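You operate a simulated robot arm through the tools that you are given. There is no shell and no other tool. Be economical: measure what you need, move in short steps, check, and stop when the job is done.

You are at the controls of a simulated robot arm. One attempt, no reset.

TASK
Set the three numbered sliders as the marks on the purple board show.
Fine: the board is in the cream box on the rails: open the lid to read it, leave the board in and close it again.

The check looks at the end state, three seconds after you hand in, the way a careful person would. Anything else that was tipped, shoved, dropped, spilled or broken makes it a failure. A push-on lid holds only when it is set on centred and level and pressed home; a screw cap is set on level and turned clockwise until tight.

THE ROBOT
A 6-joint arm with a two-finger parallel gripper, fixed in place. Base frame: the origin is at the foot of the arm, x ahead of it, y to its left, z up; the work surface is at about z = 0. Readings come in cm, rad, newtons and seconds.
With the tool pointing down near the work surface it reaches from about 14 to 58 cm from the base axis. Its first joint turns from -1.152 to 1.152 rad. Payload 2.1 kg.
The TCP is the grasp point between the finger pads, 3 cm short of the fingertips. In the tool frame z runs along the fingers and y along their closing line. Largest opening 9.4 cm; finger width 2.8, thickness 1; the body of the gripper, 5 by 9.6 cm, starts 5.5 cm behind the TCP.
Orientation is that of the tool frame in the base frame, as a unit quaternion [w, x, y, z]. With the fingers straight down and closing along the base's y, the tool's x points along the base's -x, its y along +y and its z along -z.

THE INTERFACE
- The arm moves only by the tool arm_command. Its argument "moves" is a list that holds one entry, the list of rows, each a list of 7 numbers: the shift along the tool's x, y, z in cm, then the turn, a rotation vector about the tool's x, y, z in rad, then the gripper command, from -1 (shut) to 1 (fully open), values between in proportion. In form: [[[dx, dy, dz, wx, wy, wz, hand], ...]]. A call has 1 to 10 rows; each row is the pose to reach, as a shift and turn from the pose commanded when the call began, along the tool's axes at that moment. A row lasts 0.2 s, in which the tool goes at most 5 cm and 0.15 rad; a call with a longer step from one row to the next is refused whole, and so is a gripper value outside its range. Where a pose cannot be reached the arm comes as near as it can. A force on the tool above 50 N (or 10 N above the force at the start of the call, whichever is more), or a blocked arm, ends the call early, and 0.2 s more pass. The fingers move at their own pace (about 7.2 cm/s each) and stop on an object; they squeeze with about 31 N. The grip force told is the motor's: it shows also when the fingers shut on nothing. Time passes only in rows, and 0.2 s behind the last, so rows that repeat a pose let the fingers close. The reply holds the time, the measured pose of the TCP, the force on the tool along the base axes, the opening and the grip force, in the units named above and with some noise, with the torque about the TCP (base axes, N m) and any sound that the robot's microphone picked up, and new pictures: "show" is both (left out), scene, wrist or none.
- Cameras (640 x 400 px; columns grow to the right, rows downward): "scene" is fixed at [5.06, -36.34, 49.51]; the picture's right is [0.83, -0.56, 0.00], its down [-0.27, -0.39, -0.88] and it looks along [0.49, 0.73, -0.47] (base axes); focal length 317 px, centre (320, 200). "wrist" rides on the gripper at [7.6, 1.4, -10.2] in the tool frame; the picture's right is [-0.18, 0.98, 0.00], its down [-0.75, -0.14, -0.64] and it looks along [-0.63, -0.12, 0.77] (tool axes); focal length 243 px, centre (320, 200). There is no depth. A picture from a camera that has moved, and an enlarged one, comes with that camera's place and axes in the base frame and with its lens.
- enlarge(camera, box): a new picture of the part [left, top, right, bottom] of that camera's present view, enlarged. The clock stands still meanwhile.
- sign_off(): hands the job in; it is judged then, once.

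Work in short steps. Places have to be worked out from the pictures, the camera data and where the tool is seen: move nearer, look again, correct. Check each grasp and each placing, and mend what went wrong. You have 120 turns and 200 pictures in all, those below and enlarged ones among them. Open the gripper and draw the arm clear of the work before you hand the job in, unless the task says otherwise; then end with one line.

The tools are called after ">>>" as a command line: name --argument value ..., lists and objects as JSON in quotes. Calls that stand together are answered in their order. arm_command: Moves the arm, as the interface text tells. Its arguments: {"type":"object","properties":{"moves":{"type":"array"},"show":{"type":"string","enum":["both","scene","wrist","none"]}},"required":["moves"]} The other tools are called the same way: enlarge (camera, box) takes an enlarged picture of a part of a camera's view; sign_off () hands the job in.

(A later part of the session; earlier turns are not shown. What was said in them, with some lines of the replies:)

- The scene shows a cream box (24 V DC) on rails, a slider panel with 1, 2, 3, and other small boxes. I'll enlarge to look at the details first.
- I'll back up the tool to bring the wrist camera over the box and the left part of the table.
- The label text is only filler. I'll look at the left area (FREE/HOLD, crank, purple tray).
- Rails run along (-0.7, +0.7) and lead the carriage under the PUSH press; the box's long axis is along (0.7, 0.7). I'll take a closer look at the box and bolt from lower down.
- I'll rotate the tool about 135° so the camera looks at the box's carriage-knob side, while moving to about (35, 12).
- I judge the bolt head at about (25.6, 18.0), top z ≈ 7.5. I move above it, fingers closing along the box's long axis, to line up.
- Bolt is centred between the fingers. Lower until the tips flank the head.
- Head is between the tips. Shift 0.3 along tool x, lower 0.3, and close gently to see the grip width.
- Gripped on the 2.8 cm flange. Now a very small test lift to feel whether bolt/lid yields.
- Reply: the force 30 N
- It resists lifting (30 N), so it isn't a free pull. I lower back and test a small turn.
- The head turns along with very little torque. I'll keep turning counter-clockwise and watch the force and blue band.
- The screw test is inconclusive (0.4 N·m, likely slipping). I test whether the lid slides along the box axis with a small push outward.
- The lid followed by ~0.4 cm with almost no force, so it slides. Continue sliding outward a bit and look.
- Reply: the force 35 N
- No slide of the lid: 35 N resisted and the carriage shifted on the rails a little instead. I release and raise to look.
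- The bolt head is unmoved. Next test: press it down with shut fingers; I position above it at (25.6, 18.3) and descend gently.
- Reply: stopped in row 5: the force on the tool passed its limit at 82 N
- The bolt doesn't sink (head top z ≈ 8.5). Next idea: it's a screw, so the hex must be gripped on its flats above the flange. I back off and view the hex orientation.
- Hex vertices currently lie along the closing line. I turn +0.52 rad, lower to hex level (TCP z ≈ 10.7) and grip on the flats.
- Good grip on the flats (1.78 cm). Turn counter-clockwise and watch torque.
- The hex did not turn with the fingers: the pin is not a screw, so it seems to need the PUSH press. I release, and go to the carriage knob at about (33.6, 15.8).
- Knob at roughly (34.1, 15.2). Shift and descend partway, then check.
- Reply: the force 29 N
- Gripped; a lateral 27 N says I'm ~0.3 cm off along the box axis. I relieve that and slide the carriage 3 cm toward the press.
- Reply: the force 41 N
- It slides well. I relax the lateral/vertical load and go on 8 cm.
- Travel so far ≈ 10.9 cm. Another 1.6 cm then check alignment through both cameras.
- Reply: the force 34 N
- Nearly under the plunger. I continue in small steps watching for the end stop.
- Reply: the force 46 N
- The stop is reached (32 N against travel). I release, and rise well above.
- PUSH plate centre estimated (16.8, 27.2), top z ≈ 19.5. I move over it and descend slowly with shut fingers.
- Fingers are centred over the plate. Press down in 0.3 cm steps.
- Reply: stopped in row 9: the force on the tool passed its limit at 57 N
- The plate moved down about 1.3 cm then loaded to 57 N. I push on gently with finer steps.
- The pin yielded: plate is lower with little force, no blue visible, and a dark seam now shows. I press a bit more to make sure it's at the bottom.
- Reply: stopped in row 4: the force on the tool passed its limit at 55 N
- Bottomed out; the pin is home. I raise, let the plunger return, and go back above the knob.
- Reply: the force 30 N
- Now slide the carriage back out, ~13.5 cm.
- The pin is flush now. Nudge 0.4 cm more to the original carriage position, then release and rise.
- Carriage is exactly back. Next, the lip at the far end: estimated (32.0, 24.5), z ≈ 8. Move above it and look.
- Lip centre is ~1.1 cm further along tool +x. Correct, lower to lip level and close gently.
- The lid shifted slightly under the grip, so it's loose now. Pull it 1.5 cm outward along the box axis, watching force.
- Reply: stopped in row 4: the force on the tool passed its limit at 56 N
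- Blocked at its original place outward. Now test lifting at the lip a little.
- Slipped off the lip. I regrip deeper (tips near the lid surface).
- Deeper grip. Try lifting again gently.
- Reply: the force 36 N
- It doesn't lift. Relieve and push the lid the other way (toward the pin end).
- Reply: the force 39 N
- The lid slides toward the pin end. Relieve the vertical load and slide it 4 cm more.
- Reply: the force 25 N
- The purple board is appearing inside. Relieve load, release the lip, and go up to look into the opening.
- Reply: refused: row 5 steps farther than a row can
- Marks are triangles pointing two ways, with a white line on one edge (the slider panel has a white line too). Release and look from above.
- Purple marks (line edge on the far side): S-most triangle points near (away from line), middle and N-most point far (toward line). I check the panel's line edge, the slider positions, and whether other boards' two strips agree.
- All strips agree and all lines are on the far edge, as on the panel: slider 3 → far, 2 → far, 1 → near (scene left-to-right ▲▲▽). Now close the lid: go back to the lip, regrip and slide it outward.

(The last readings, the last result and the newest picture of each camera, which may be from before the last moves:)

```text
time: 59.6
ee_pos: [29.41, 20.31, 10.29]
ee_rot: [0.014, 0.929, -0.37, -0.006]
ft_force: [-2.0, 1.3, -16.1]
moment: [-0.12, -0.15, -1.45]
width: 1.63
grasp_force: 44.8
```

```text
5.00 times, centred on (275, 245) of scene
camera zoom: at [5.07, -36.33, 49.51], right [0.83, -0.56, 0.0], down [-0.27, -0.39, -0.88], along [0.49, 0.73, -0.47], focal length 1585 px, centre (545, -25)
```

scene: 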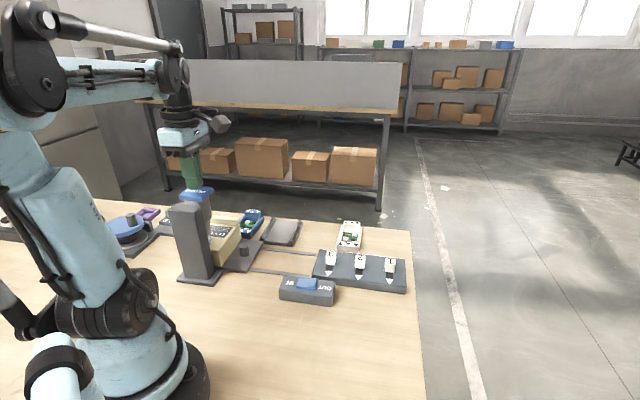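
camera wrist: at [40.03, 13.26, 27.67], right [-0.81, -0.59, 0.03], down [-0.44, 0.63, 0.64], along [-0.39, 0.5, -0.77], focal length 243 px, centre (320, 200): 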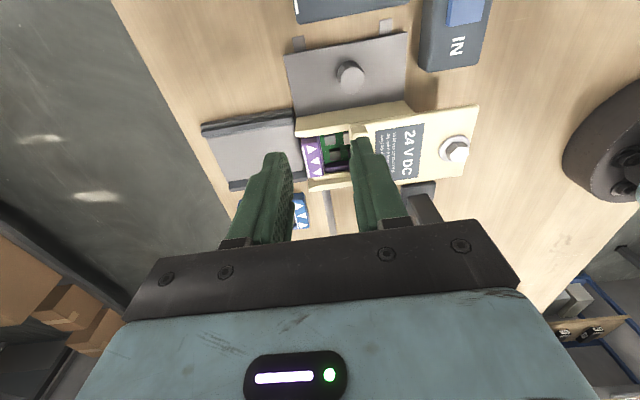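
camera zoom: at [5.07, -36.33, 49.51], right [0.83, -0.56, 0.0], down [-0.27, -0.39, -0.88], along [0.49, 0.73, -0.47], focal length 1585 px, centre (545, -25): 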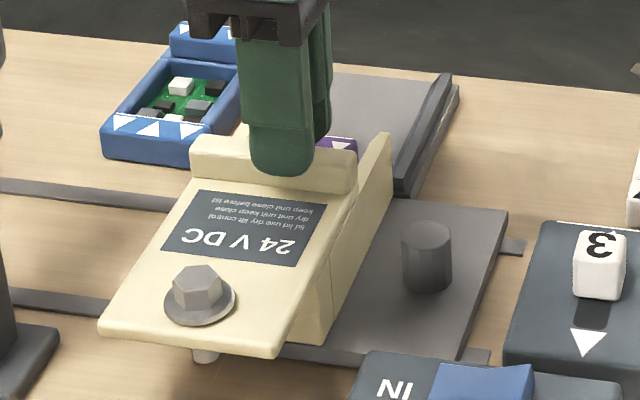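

>>> arm_command --moves '[[[0, 0, 0.12, 0, 0, 0, -1], [0.02, -1, 0.1, 0, 0, 0, -1], [0.05, -2, 0.08, 0, 0, 0, -1], [0.08, -3, 0.04, 0, 0, 0, -1], [0.1, -4, 0, 0, 0, 0, -1], [0.12, -4.6, 0, 0, 0, 0, -1], [0.14, -5.0, 0, 0, 0, 0, -1], [0.14, -5.3, 0, 0, 0, 0, -1], [0.14, -5.3, 0, 0, 0, 0, -1]]]' --show "none"

>>> enlarge --camera "scene" --box '[235, 205, 315, 270]'

```text
time: 61.6
ee_pos: [33.07, 23.98, 10.21]
ee_rot: [0.014, 0.929, -0.37, -0.006]
ft_force: [0.4, -1.5, 36.5]
moment: [-0.22, -0.24, -1.3]
width: 1.61
grasp_force: 44.9
```

```text
6.15 times, centred on (275, 238) of scene
camera zoom: at [5.05, -36.34, 49.51], right [0.83, -0.56, 0.0], down [-0.27, -0.39, -0.88], along [0.49, 0.73, -0.47], focal length 1950 px, centre (597, -31)
```

zoom: 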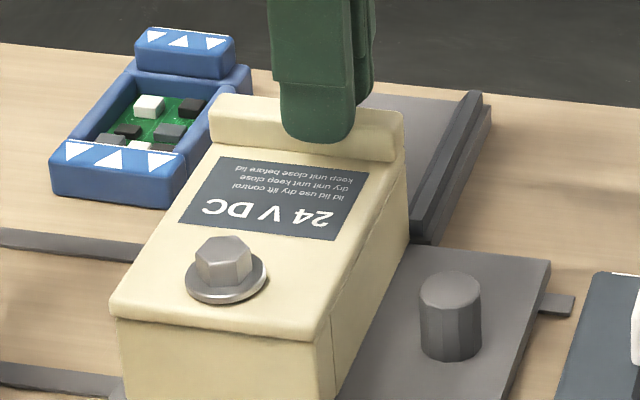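

Nearly home; push 0.3 more until the stop is felt, unload vertically.

>>> arm_command --moves '[[[0, -0.1, -0.25, 0, 0, 0, -1], [0, -0.25, -0.25, 0, 0, 0, -1], [0, -0.4, -0.25, 0, 0, 0, -1], [0, -0.4, -0.25, 0, 0, 0, -1]]]' --show "none"

>>> enlarge --camera "scene" --box '[235, 205, 315, 270]'

```text
time: 62.5
ee_pos: [33.17, 24.05, 10.38]
ee_rot: [0.02, 0.928, -0.372, -0.01]
ft_force: [-2.6, -0.4, -6.0]
moment: [-0.08, -0.04, -1.39]
width: 1.62
grasp_force: 44.9
stopped in row 4: the force on the tool passed its limit at 50 N (the readings are from after the stop); the commanded pose is now the measured one
```

```text
6.15 times, centred on (275, 238) of scene
camera zoom: at [5.07, -36.33, 49.51], right [0.83, -0.56, 0.0], down [-0.27, -0.39, -0.88], along [0.49, 0.73, -0.47], focal length 1950 px, centre (597, -31)
```

zoom: 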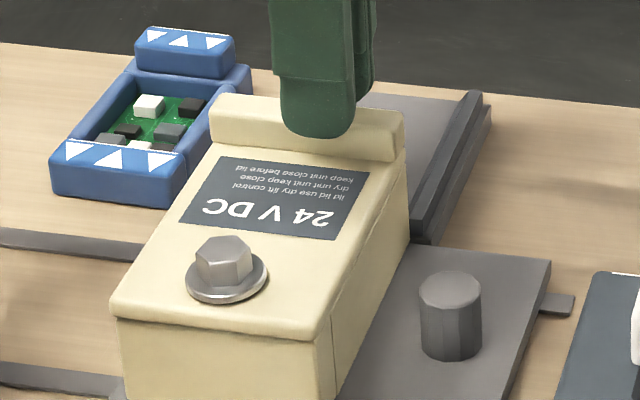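

Lid is at its stop. Release straight up, correct the small tilt, and move toward the slider panel at safe height.

>>> arm_command --moves '[[[0, 0, 0, 0, 0, 0, -0.2], [0, 0, 0, 0, 0, 0, -0.2], [0, 0, -3, 0, 0, 0, -0.2], [0, 0, -6, 0.045, 0.004, 0, -0.2], [3.5, 2.5, -7, 0.045, 0.004, 0, -0.2], [7, 5, -7, 0.045, 0.004, 0, -0.2], [10, 7.5, -7, 0.045, 0.004, 0, -1], [12.7, 9.3, -7, 0.045, 0.004, 0, -1], [12.7, 9.3, -7, 0.045, 0.004, 0, -1]]]' --show "both"

>>> enlarge --camera "scene" --box '[225, 205, 325, 285]'

```text
time: 64.5
ee_pos: [36.46, 8.77, 17.76]
ee_rot: [0.0, 0.929, -0.37, 0.001]
ft_force: [0.3, -0.8, 0.0]
moment: [0.02, -0.02, 0.01]
width: 0.0
grasp_force: 30.8
camera wrist: at [40.86, 2.41, 28.02], right [-0.81, -0.59, 0.0], down [-0.45, 0.62, 0.64], along [-0.38, 0.52, -0.77], focal length 243 px, centre (320, 200)
```

scene: 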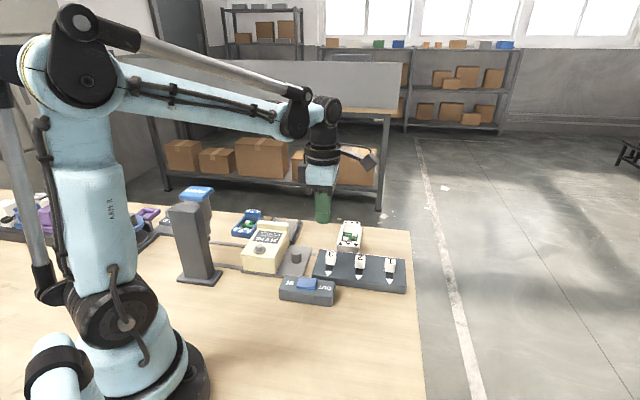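
wrist: 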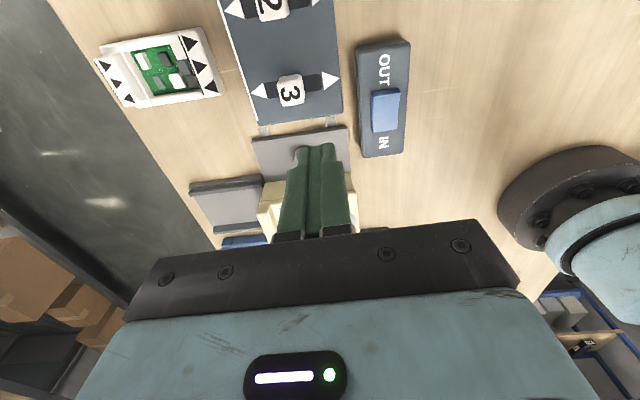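

```text
5.00 times, centred on (275, 245) of scene
camera zoom: at [5.06, -36.34, 49.51], right [0.83, -0.56, 0.0], down [-0.27, -0.39, -0.88], along [0.49, 0.73, -0.47], focal length 1585 px, centre (545, -25)
```

zoom: 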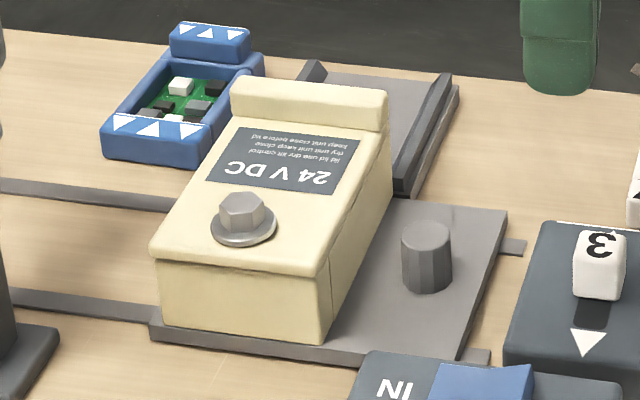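

Lid is closed in its original place. Slider 3 knob is around (39.1, 9.5), mid-slot. I bring the shut fingers down on its near side.

>>> arm_command --moves '[[[1.34, 0.48, 0, 0, 0, 0, -1], [1.34, 0.48, 4, 0, 0, 0, -1], [1.34, 0.48, 8, 0, 0, 0, -1], [1.34, 0.48, 9.5, 0, 0, 0, -1], [1.34, 0.48, 9.5, 0, 0, 0, -1]]]' --show "wrist"

>>> enlarge --camera "scene" --box '[290, 215, 410, 300]'

```text
time: 65.7
ee_pos: [36.96, 7.65, 8.33]
ee_rot: [0.0, 0.929, -0.37, 0.001]
ft_force: [0.2, -0.2, -1.4]
moment: [0.01, -0.01, 0.02]
width: 0.01
grasp_force: 30.4
camera wrist: at [41.44, 1.44, 18.65], right [-0.81, -0.59, 0.0], down [-0.45, 0.62, 0.64], along [-0.38, 0.52, -0.77], focal length 243 px, centre (320, 200)
```

wrist: 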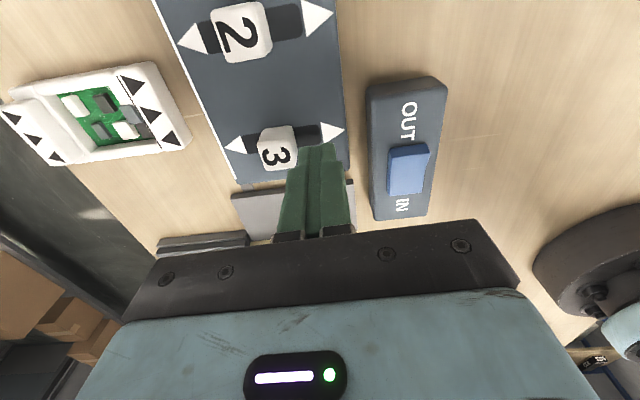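

```text
4.71 times, centred on (350, 258) of scene
camera zoom: at [5.06, -36.34, 49.51], right [0.83, -0.56, 0.0], down [-0.27, -0.39, -0.88], along [0.49, 0.73, -0.47], focal length 1492 px, centre (179, -71)
```

zoom: 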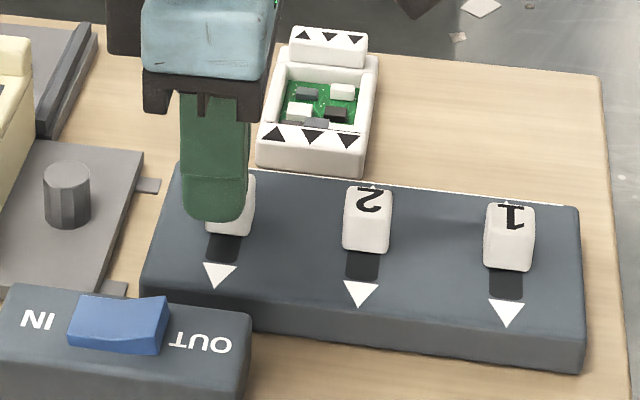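

Panel top z ≈ 2.8, knob top ≈ 5.5. Shift +0.5 laterally, lower tips to z ≈ 4, and push knob 3 to the far side.

>>> arm_command --moves '[[[0.5, 0, 0, 0, 0, 0, -1], [0.5, 0, 1.3, 0, 0, 0, -1], [0.5, 0, 1.3, 0, 0, 0, -1], [0.5, -0.5, 1.3, 0, 0, 0, -1], [0.5, -0.9, 1.3, 0, 0, 0, -1], [0.5, -1.2, 1.3, 0, 0, 0, -1], [0.5, -1.5, 1.3, 0, 0, 0, -1], [0.5, -1.8, 1.3, 0, 0, 0, -1], [0.5, -1.8, 1.3, 0, 0, 0, -1]]]' --show "wrist"

>>> enlarge --camera "scene" --box '[290, 215, 410, 300]'

```text
time: 67.7
ee_pos: [38.55, 8.62, 6.96]
ee_rot: [0.0, 0.929, -0.37, 0.001]
ft_force: [0.0, 0.0, -0.5]
moment: [-0.03, 0.01, 0.0]
width: 0.04
grasp_force: 31.2
camera wrist: at [42.96, 2.27, 17.23], right [-0.81, -0.59, 0.0], down [-0.45, 0.62, 0.64], along [-0.38, 0.52, -0.77], focal length 243 px, centre (320, 200)
```

wrist: 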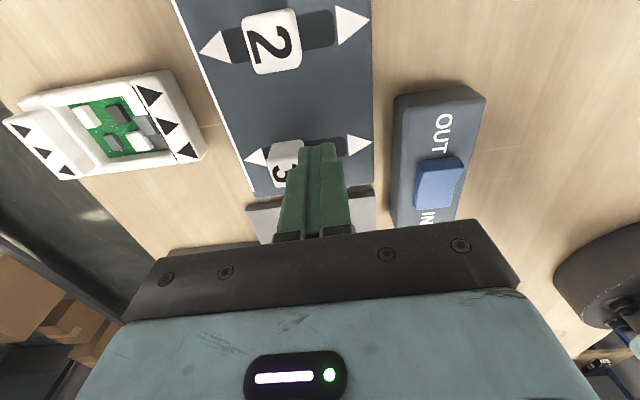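

```text
4.71 times, centred on (350, 258) of scene
camera zoom: at [5.06, -36.33, 49.51], right [0.83, -0.56, 0.0], down [-0.27, -0.39, -0.88], along [0.49, 0.73, -0.47], focal length 1492 px, centre (179, -71)
```

zoom: 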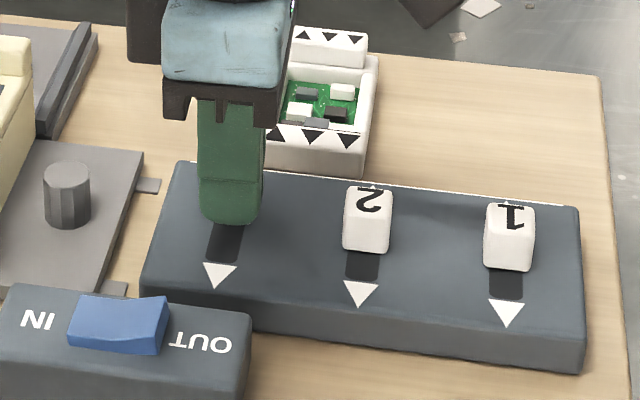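

Fingers now touch the knob. Continue pushing in small steps until the end stop.

>>> arm_command --moves '[[[0, -0.25, 0, 0, 0, 0, -1], [0, -0.5, 0, 0, 0, 0, -1], [0, -0.75, 0, 0, 0, 0, -1], [0, -1.0, 0, 0, 0, 0, -1], [0, -1.2, 0, 0, 0, 0, -1], [0, -1.2, 0, 0, 0, 0, -1]]]' --show "wrist"

>>> enlarge --camera "wrist" --box '[200, 80, 420, 220]'

```text
time: 69.1
ee_pos: [38.96, 9.01, 6.96]
ee_rot: [0.005, 0.928, -0.372, -0.002]
ft_force: [-25.7, -28.0, 9.3]
moment: [-0.7, 0.55, -0.32]
width: 0.04
grasp_force: 30.8
camera wrist: at [43.63, 2.89, 17.24], right [-0.81, -0.58, 0.01], down [-0.44, 0.63, 0.64], along [-0.38, 0.51, -0.77], focal length 243 px, centre (320, 200)
```

wrist: 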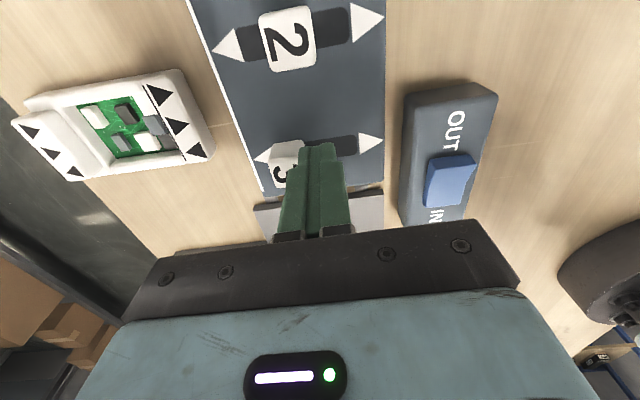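

```text
2.86 times, centred on (310, 150) of wrist
camera zoom: at [43.63, 2.89, 17.24], right [-0.81, -0.58, 0.01], down [-0.44, 0.63, 0.64], along [-0.38, 0.51, -0.77], focal length 693 px, centre (349, 343)
```

zoom: 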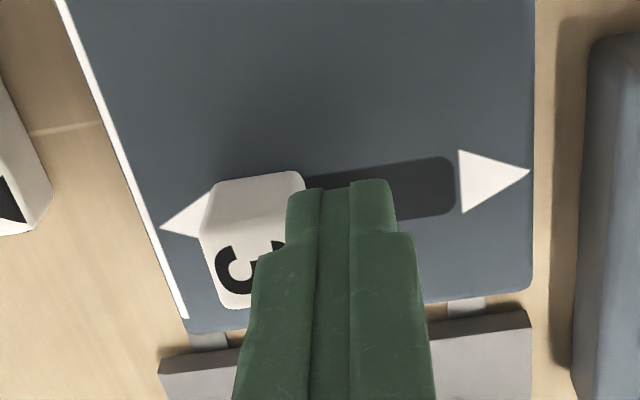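

Slider 3 is at its far stop (38 N). Retreat, rise, move 6.65 cm to slider 2's near side, lower.

>>> arm_command --moves '[[[0, 1.2, 0, 0, 0, 0, -1], [0, 2.6, 0, 0, 0, 0, -1], [0, 2.6, -3, 0, 0, 0, -1], [3.5, 2.6, -3, 0, 0, 0, -1], [6.65, 2.6, -3, 0, 0, 0, -1], [6.65, 2.6, -1.5, 0, 0, 0, -1], [6.65, 2.6, -1.5, 0, 0, 0, -1]]]' --show "wrist"

>>> enlarge --camera "scene" --box '[290, 215, 410, 300]'

```text
time: 70.7
ee_pos: [42.2, 2.88, 8.21]
ee_rot: [0.0, 0.929, -0.37, 0.001]
ft_force: [0.6, -0.7, 0.0]
moment: [0.02, -0.03, -0.02]
width: 0.02
grasp_force: 31.2
camera wrist: at [46.69, -3.44, 18.58], right [-0.81, -0.59, 0.0], down [-0.45, 0.62, 0.64], along [-0.38, 0.52, -0.77], focal length 243 px, centre (320, 200)
```

wrist: 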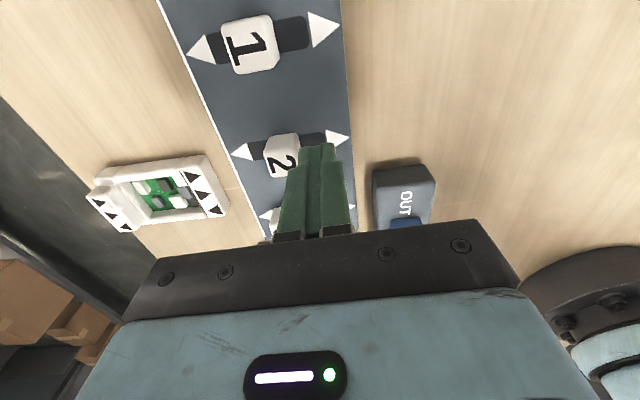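

```text
4.71 times, centred on (350, 258) of scene
camera zoom: at [5.06, -36.34, 49.51], right [0.83, -0.56, 0.0], down [-0.27, -0.39, -0.88], along [0.49, 0.73, -0.47], focal length 1492 px, centre (179, -71)
```

zoom: 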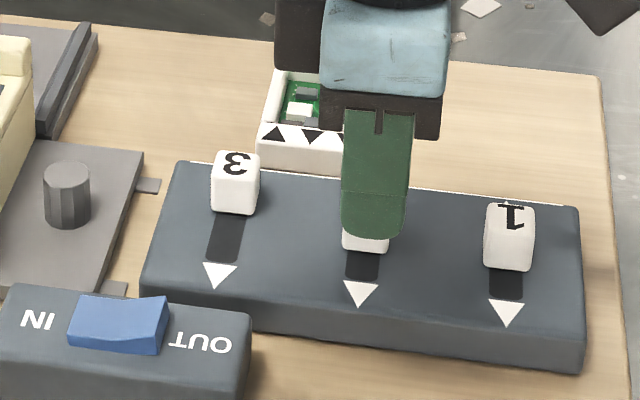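

Slider 3 confirmed at far end. Back 0.5 more, shift 0.5 laterally, lower, and push slider 2 far.

>>> arm_command --moves '[[[0.4, 0.5, 0, 0, 0, 0, -1], [0.4, 0.5, 1.3, 0, 0, 0, -1], [0.4, 0.5, 1.3, 0, 0, 0, -1], [0.4, -0.3, 1.3, 0, 0, 0, -1], [0.4, -1.0, 1.3, 0, 0, 0, -1], [0.4, -1.5, 1.3, 0, 0, 0, -1], [0.4, -1.9, 1.3, 0, 0, 0, -1], [0.4, -2.2, 1.3, 0, 0, 0, -1], [0.4, -2.5, 1.3, 0, 0, 0, -1], [0.4, -2.7, 1.3, 0, 0, 0, -1]]]' --show "wrist"

>>> enlarge --camera "wrist" --box '[200, 80, 420, 220]'

```text
time: 72.9
ee_pos: [44.06, 3.98, 7.09]
ee_rot: [0.009, 0.928, -0.373, -0.006]
ft_force: [-4.7, -4.7, -0.2]
moment: [-0.08, 0.14, -0.01]
width: 0.0
grasp_force: 31.3
stopped in row 10: the force on the tool passed its limit at 53 N (the readings are from after the stop); the commanded pose is now the measured one
camera wrist: at [48.67, -2.08, 17.44], right [-0.81, -0.58, 0.02], down [-0.44, 0.63, 0.64], along [-0.39, 0.51, -0.77], focal length 243 px, centre (320, 200)
```

wrist: 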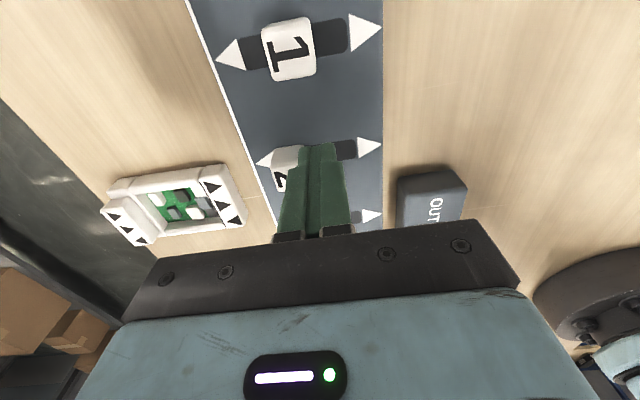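

```text
2.86 times, centred on (310, 150) of wrist
camera zoom: at [48.67, -2.08, 17.44], right [-0.81, -0.58, 0.02], down [-0.44, 0.63, 0.64], along [-0.39, 0.51, -0.77], focal length 693 px, centre (349, 343)
```

zoom: 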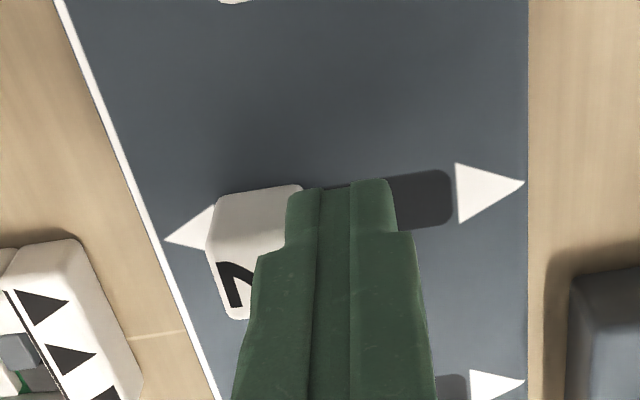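

Slider 2 is at the far stop. For slider 1 I need the far side: rise and move to about (50.6, 2.2).

>>> arm_command --moves '[[[0, 0.8, 0, 0, 0, 0, -1], [0, 0.8, -3, 0.01, 0, 0, -1], [0, 0.8, -4.5, 0.02, 0, 0, -1], [3, -1.2, -4.5, 0.02, 0, 0, -1], [5.95, -3.24, -4.5, 0.02, 0, 0, -1], [5.95, -3.24, -4.5, 0.02, 0, 0, -1]]]' --show "wrist"

>>> enlarge --camera "scene" --box '[290, 205, 420, 300]'

```text
time: 74.3
ee_pos: [50.8, 2.77, 11.49]
ee_rot: [-0.001, 0.928, -0.372, -0.002]
ft_force: [0.1, 0.0, -0.4]
moment: [-0.02, 0.02, -0.03]
width: 0.0
grasp_force: 30.7
camera wrist: at [55.32, -3.61, 21.79], right [-0.81, -0.58, 0.0], down [-0.45, 0.62, 0.64], along [-0.38, 0.52, -0.76], focal length 243 px, centre (320, 200)
```

wrist: 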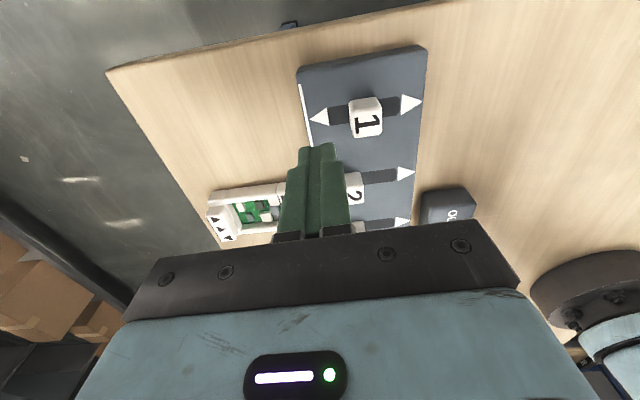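

```text
4.21 times, centred on (355, 252) of scene
camera zoom: at [5.06, -36.34, 49.51], right [0.83, -0.56, 0.0], down [-0.27, -0.39, -0.88], along [0.49, 0.73, -0.47], focal length 1334 px, centre (173, -21)
```

zoom: 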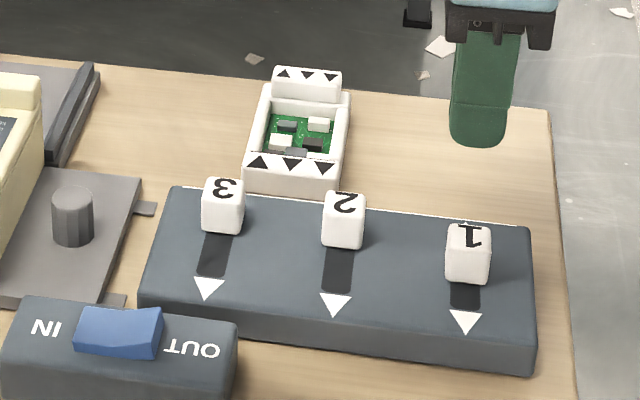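

Slider 1 knob at about (49.1, -0.3). Shift +1.05 laterally, lower to z ≈ 7.1, then push toward near.

>>> arm_command --moves '[[[1.0, 0, 0, 0, 0, 0, -1], [1.0, 0, 3, 0, 0, 0, -1], [1.0, 0, 4.4, 0, 0, 0, -1], [1.0, 0, 4.4, 0, 0, 0, -1], [1.0, 0.6, 4.4, 0, 0, 0, -1], [1.0, 1.1, 4.4, 0, 0, 0, -1], [1.0, 1.4, 4.4, 0, 0, 0, -1], [1.0, 1.4, 4.4, 0, 0, 0, -1]]]' --show "wrist"

>>> enlarge --camera "scene" --box '[290, 205, 420, 300]'

```text
time: 76.1
ee_pos: [50.51, 0.86, 7.14]
ee_rot: [-0.001, 0.928, -0.372, -0.001]
ft_force: [0.1, 2.7, 0.7]
moment: [0.05, -0.02, -0.05]
width: 0.0
grasp_force: 30.4
camera wrist: at [54.97, -5.49, 17.42], right [-0.81, -0.58, 0.0], down [-0.45, 0.62, 0.64], along [-0.38, 0.52, -0.76], focal length 243 px, centre (320, 200)
```

wrist: 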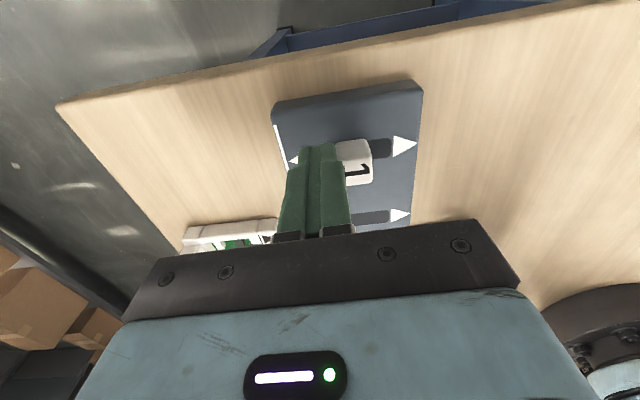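

```text
4.21 times, centred on (355, 252) of scene
camera zoom: at [5.06, -36.34, 49.51], right [0.83, -0.56, 0.0], down [-0.27, -0.39, -0.88], along [0.49, 0.73, -0.47], focal length 1334 px, centre (173, -21)
```

zoom: 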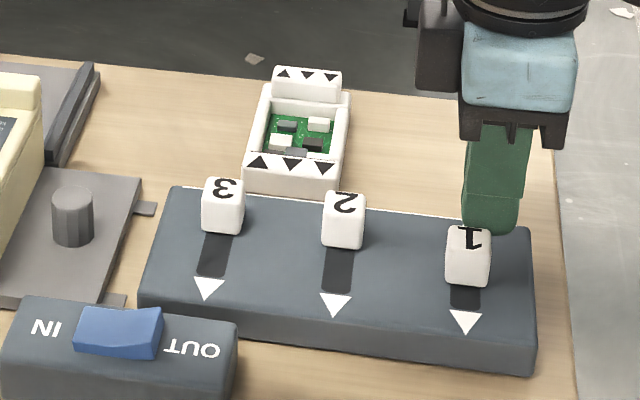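

Contact with knob 1 made. Push on toward the near side in small steps until its stop.

>>> arm_command --moves '[[[0, 0.25, 0, 0, 0, 0, -1], [0, 0.5, 0, 0, 0, 0, -1], [0, 0.75, 0, 0, 0, 0, -1], [0, 1.0, 0, 0, 0, 0, -1], [0, 1.2, 0, 0, 0, 0, -1], [0, 1.4, 0, 0, 0, 0, -1], [0, 1.55, 0, 0, 0, 0, -1], [0, 1.7, 0, 0, 0, 0, -1], [0, 1.85, 0, 0, 0, 0, -1], [0, 2.0, 0, 0, 0, 0, -1]]]' --show "none"

>>> enlarge --camera "scene" --box '[290, 205, 420, 300]'

```text
time: 78.3
ee_pos: [49.41, -0.43, 7.23]
ee_rot: [-0.009, 0.929, -0.371, 0.004]
ft_force: [39.3, 28.9, 3.2]
moment: [0.67, -0.87, -0.56]
width: 0.02
grasp_force: 31.1
```

```text
4.21 times, centred on (355, 252) of scene
camera zoom: at [5.07, -36.33, 49.51], right [0.83, -0.56, 0.0], down [-0.27, -0.39, -0.88], along [0.49, 0.73, -0.47], focal length 1334 px, centre (173, -21)
```

zoom: 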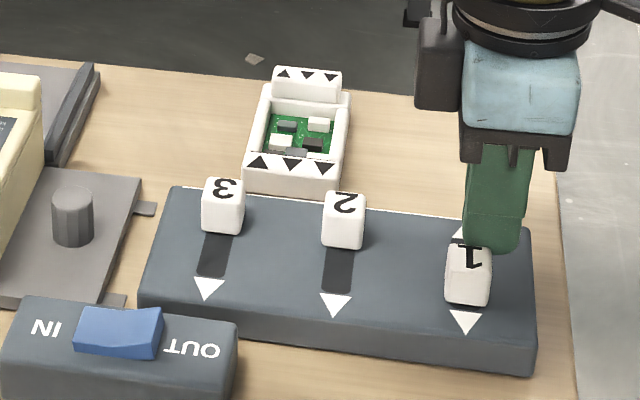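

Slider 1 reached its near stop (49 N). Withdraw backwards, rise and move clear, then inspect all.

>>> arm_command --moves '[[[0, 0.8, 0, 0, 0, 0, -1], [0, -1.0, 0, 0, 0, 0, -1], [0, -1.0, -4, 0, 0, 0, -1], [0, -1.0, -8, 0, 0, 0, -0.5], [0, -1.0, -12, 0, 0, 0, 0], [0, -1.0, -16, 0, 0, 0, 0.5], [0, -1.0, -20, 0, 0, 0, 1], [0, -1.0, -20, 0, 0, 0, 1]]]' --show "both"

>>> enlarge --camera "scene" --box '[220, 200, 420, 310]'

>>> enlarge --camera "scene" --box '[235, 215, 315, 280]'

```text
time: 78.7
ee_pos: [49.53, -0.23, 7.17]
ee_rot: [-0.013, 0.929, -0.369, 0.009]
ft_force: [8.9, 4.3, 0.9]
moment: [0.1, -0.16, -0.07]
width: 0.0
grasp_force: 30.6
stopped in row 1: the force on the tool passed its limit at 66 N (the readings are from after the stop); the commanded pose is now the measured one
camera wrist: at [53.68, -6.72, 17.47], right [-0.81, -0.59, -0.03], down [-0.47, 0.61, 0.64], along [-0.36, 0.53, -0.77], focal length 243 px, centre (320, 200)
```

scene: 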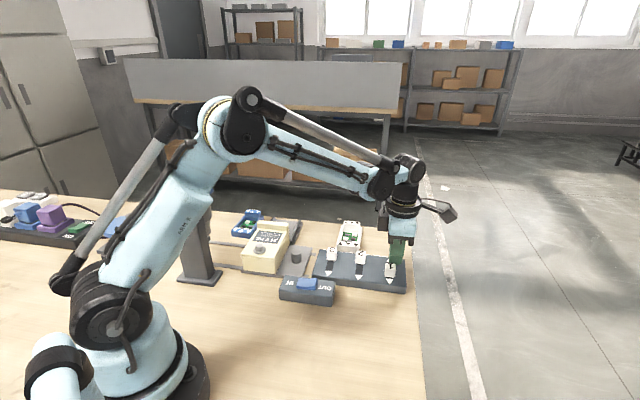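
wrist: 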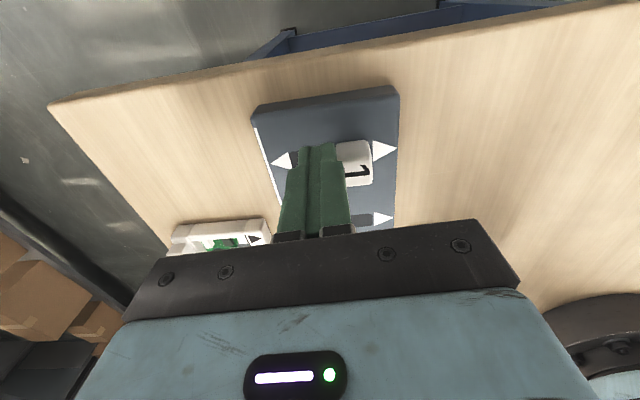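

```text
3.20 times, centred on (320, 255) of scene
camera zoom: at [5.06, -36.34, 49.51], right [0.83, -0.56, 0.0], down [-0.27, -0.39, -0.88], along [0.49, 0.73, -0.47], focal length 1014 px, centre (320, 24)
```

zoom: 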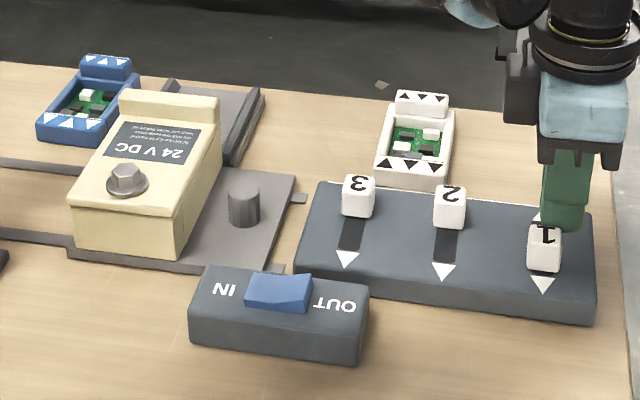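

```text
6.15 times, centred on (275, 248) of scene
camera zoom: at [5.06, -36.34, 49.51], right [0.83, -0.56, 0.0], down [-0.27, -0.39, -0.88], along [0.49, 0.73, -0.47], focal length 1950 px, centre (597, -92)
```

zoom: 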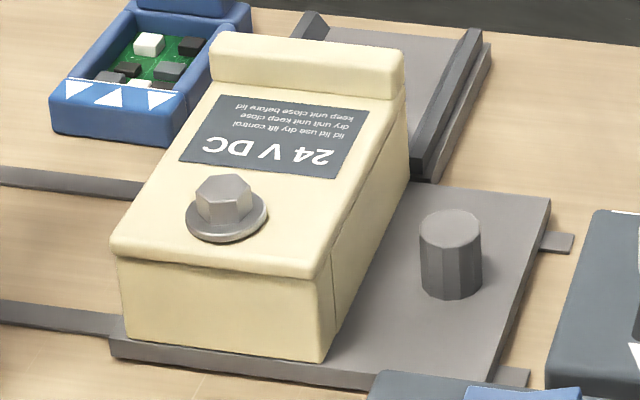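

I mis-signed the first row, but it just pressed the stop; the panel hasn't moved. Withdraw the right way and rise.

>>> arm_command --moves '[[[0, -1.0, 0, 0, 0, 0, -1], [0, -1.5, -1, 0, 0, 0, -1], [0, -1.5, -5, 0, 0, 0, -1], [0, -1.5, -9, 0, 0, 0, -0.5], [0, -1.5, -13, 0, 0, 0, 0], [0, -1.5, -17, 0, 0, 0, 0.5], [-3, -1.5, -20, 0, 0, 0, 1], [-3, -1.5, -20, 0, 0, 0, 1]]]' --show "both"

>>> enlarge --camera "scene" --box '[220, 200, 420, 310]'

>>> enlarge --camera "wrist" --box '[240, 60, 480, 220]'

```text
time: 80.5
ee_pos: [47.74, 2.38, 27.32]
ee_rot: [-0.013, 0.929, -0.37, 0.007]
ft_force: [0.4, 0.1, 0.3]
moment: [-0.02, -0.02, -0.02]
width: 9.41
grasp_force: 0.1
camera wrist: at [52.01, -4.0, 37.6], right [-0.81, -0.59, -0.03], down [-0.46, 0.61, 0.64], along [-0.36, 0.53, -0.77], focal length 243 px, centre (320, 200)
```

scene: 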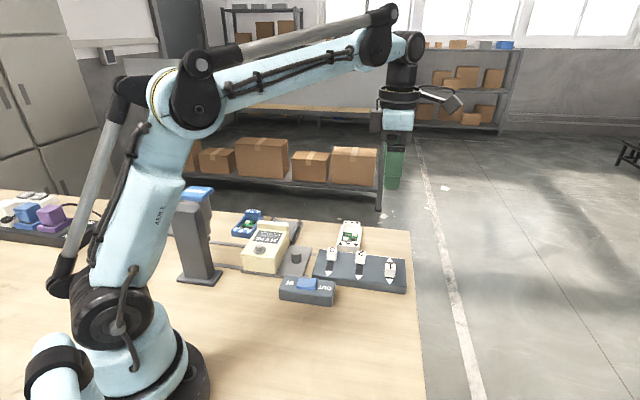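
wrist: 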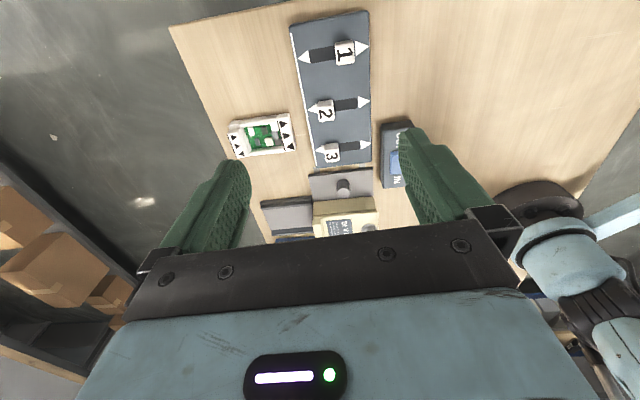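

```text
3.20 times, centred on (320, 255) of scene
camera zoom: at [5.06, -36.33, 49.51], right [0.83, -0.56, 0.0], down [-0.27, -0.39, -0.88], along [0.49, 0.73, -0.47], focal length 1014 px, centre (320, 24)
```

zoom: 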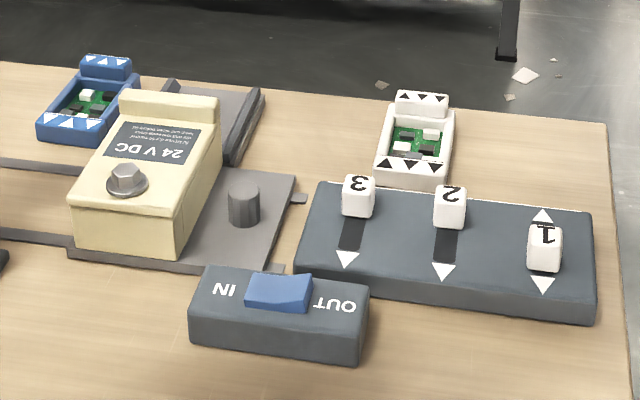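

```text
2.50 times, centred on (360, 140) of wrist
camera zoom: at [52.01, -4.0, 37.6], right [-0.81, -0.59, -0.03], down [-0.46, 0.61, 0.64], along [-0.36, 0.53, -0.77], focal length 606 px, centre (220, 350)
```

zoom: 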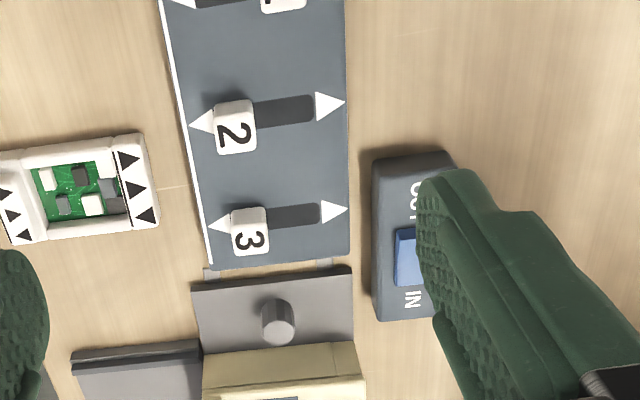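

Sliders 3 and 2 are at the far stop and slider 1 at the near stop, as on the purple board. The lid is closed, the carriage is back, the gripper is open and the arm is clear, so I hand in.

>>> sign_off

```text
The job is handed in.
```

The sliders are set as the purple board shows: 1 at its near end, 2 and 3 at their far ends. The board is still in the closed box and the carriage is back where it was. The lid pin, which stood up at the start, is now flush because I pressed it in with the PUSH press.
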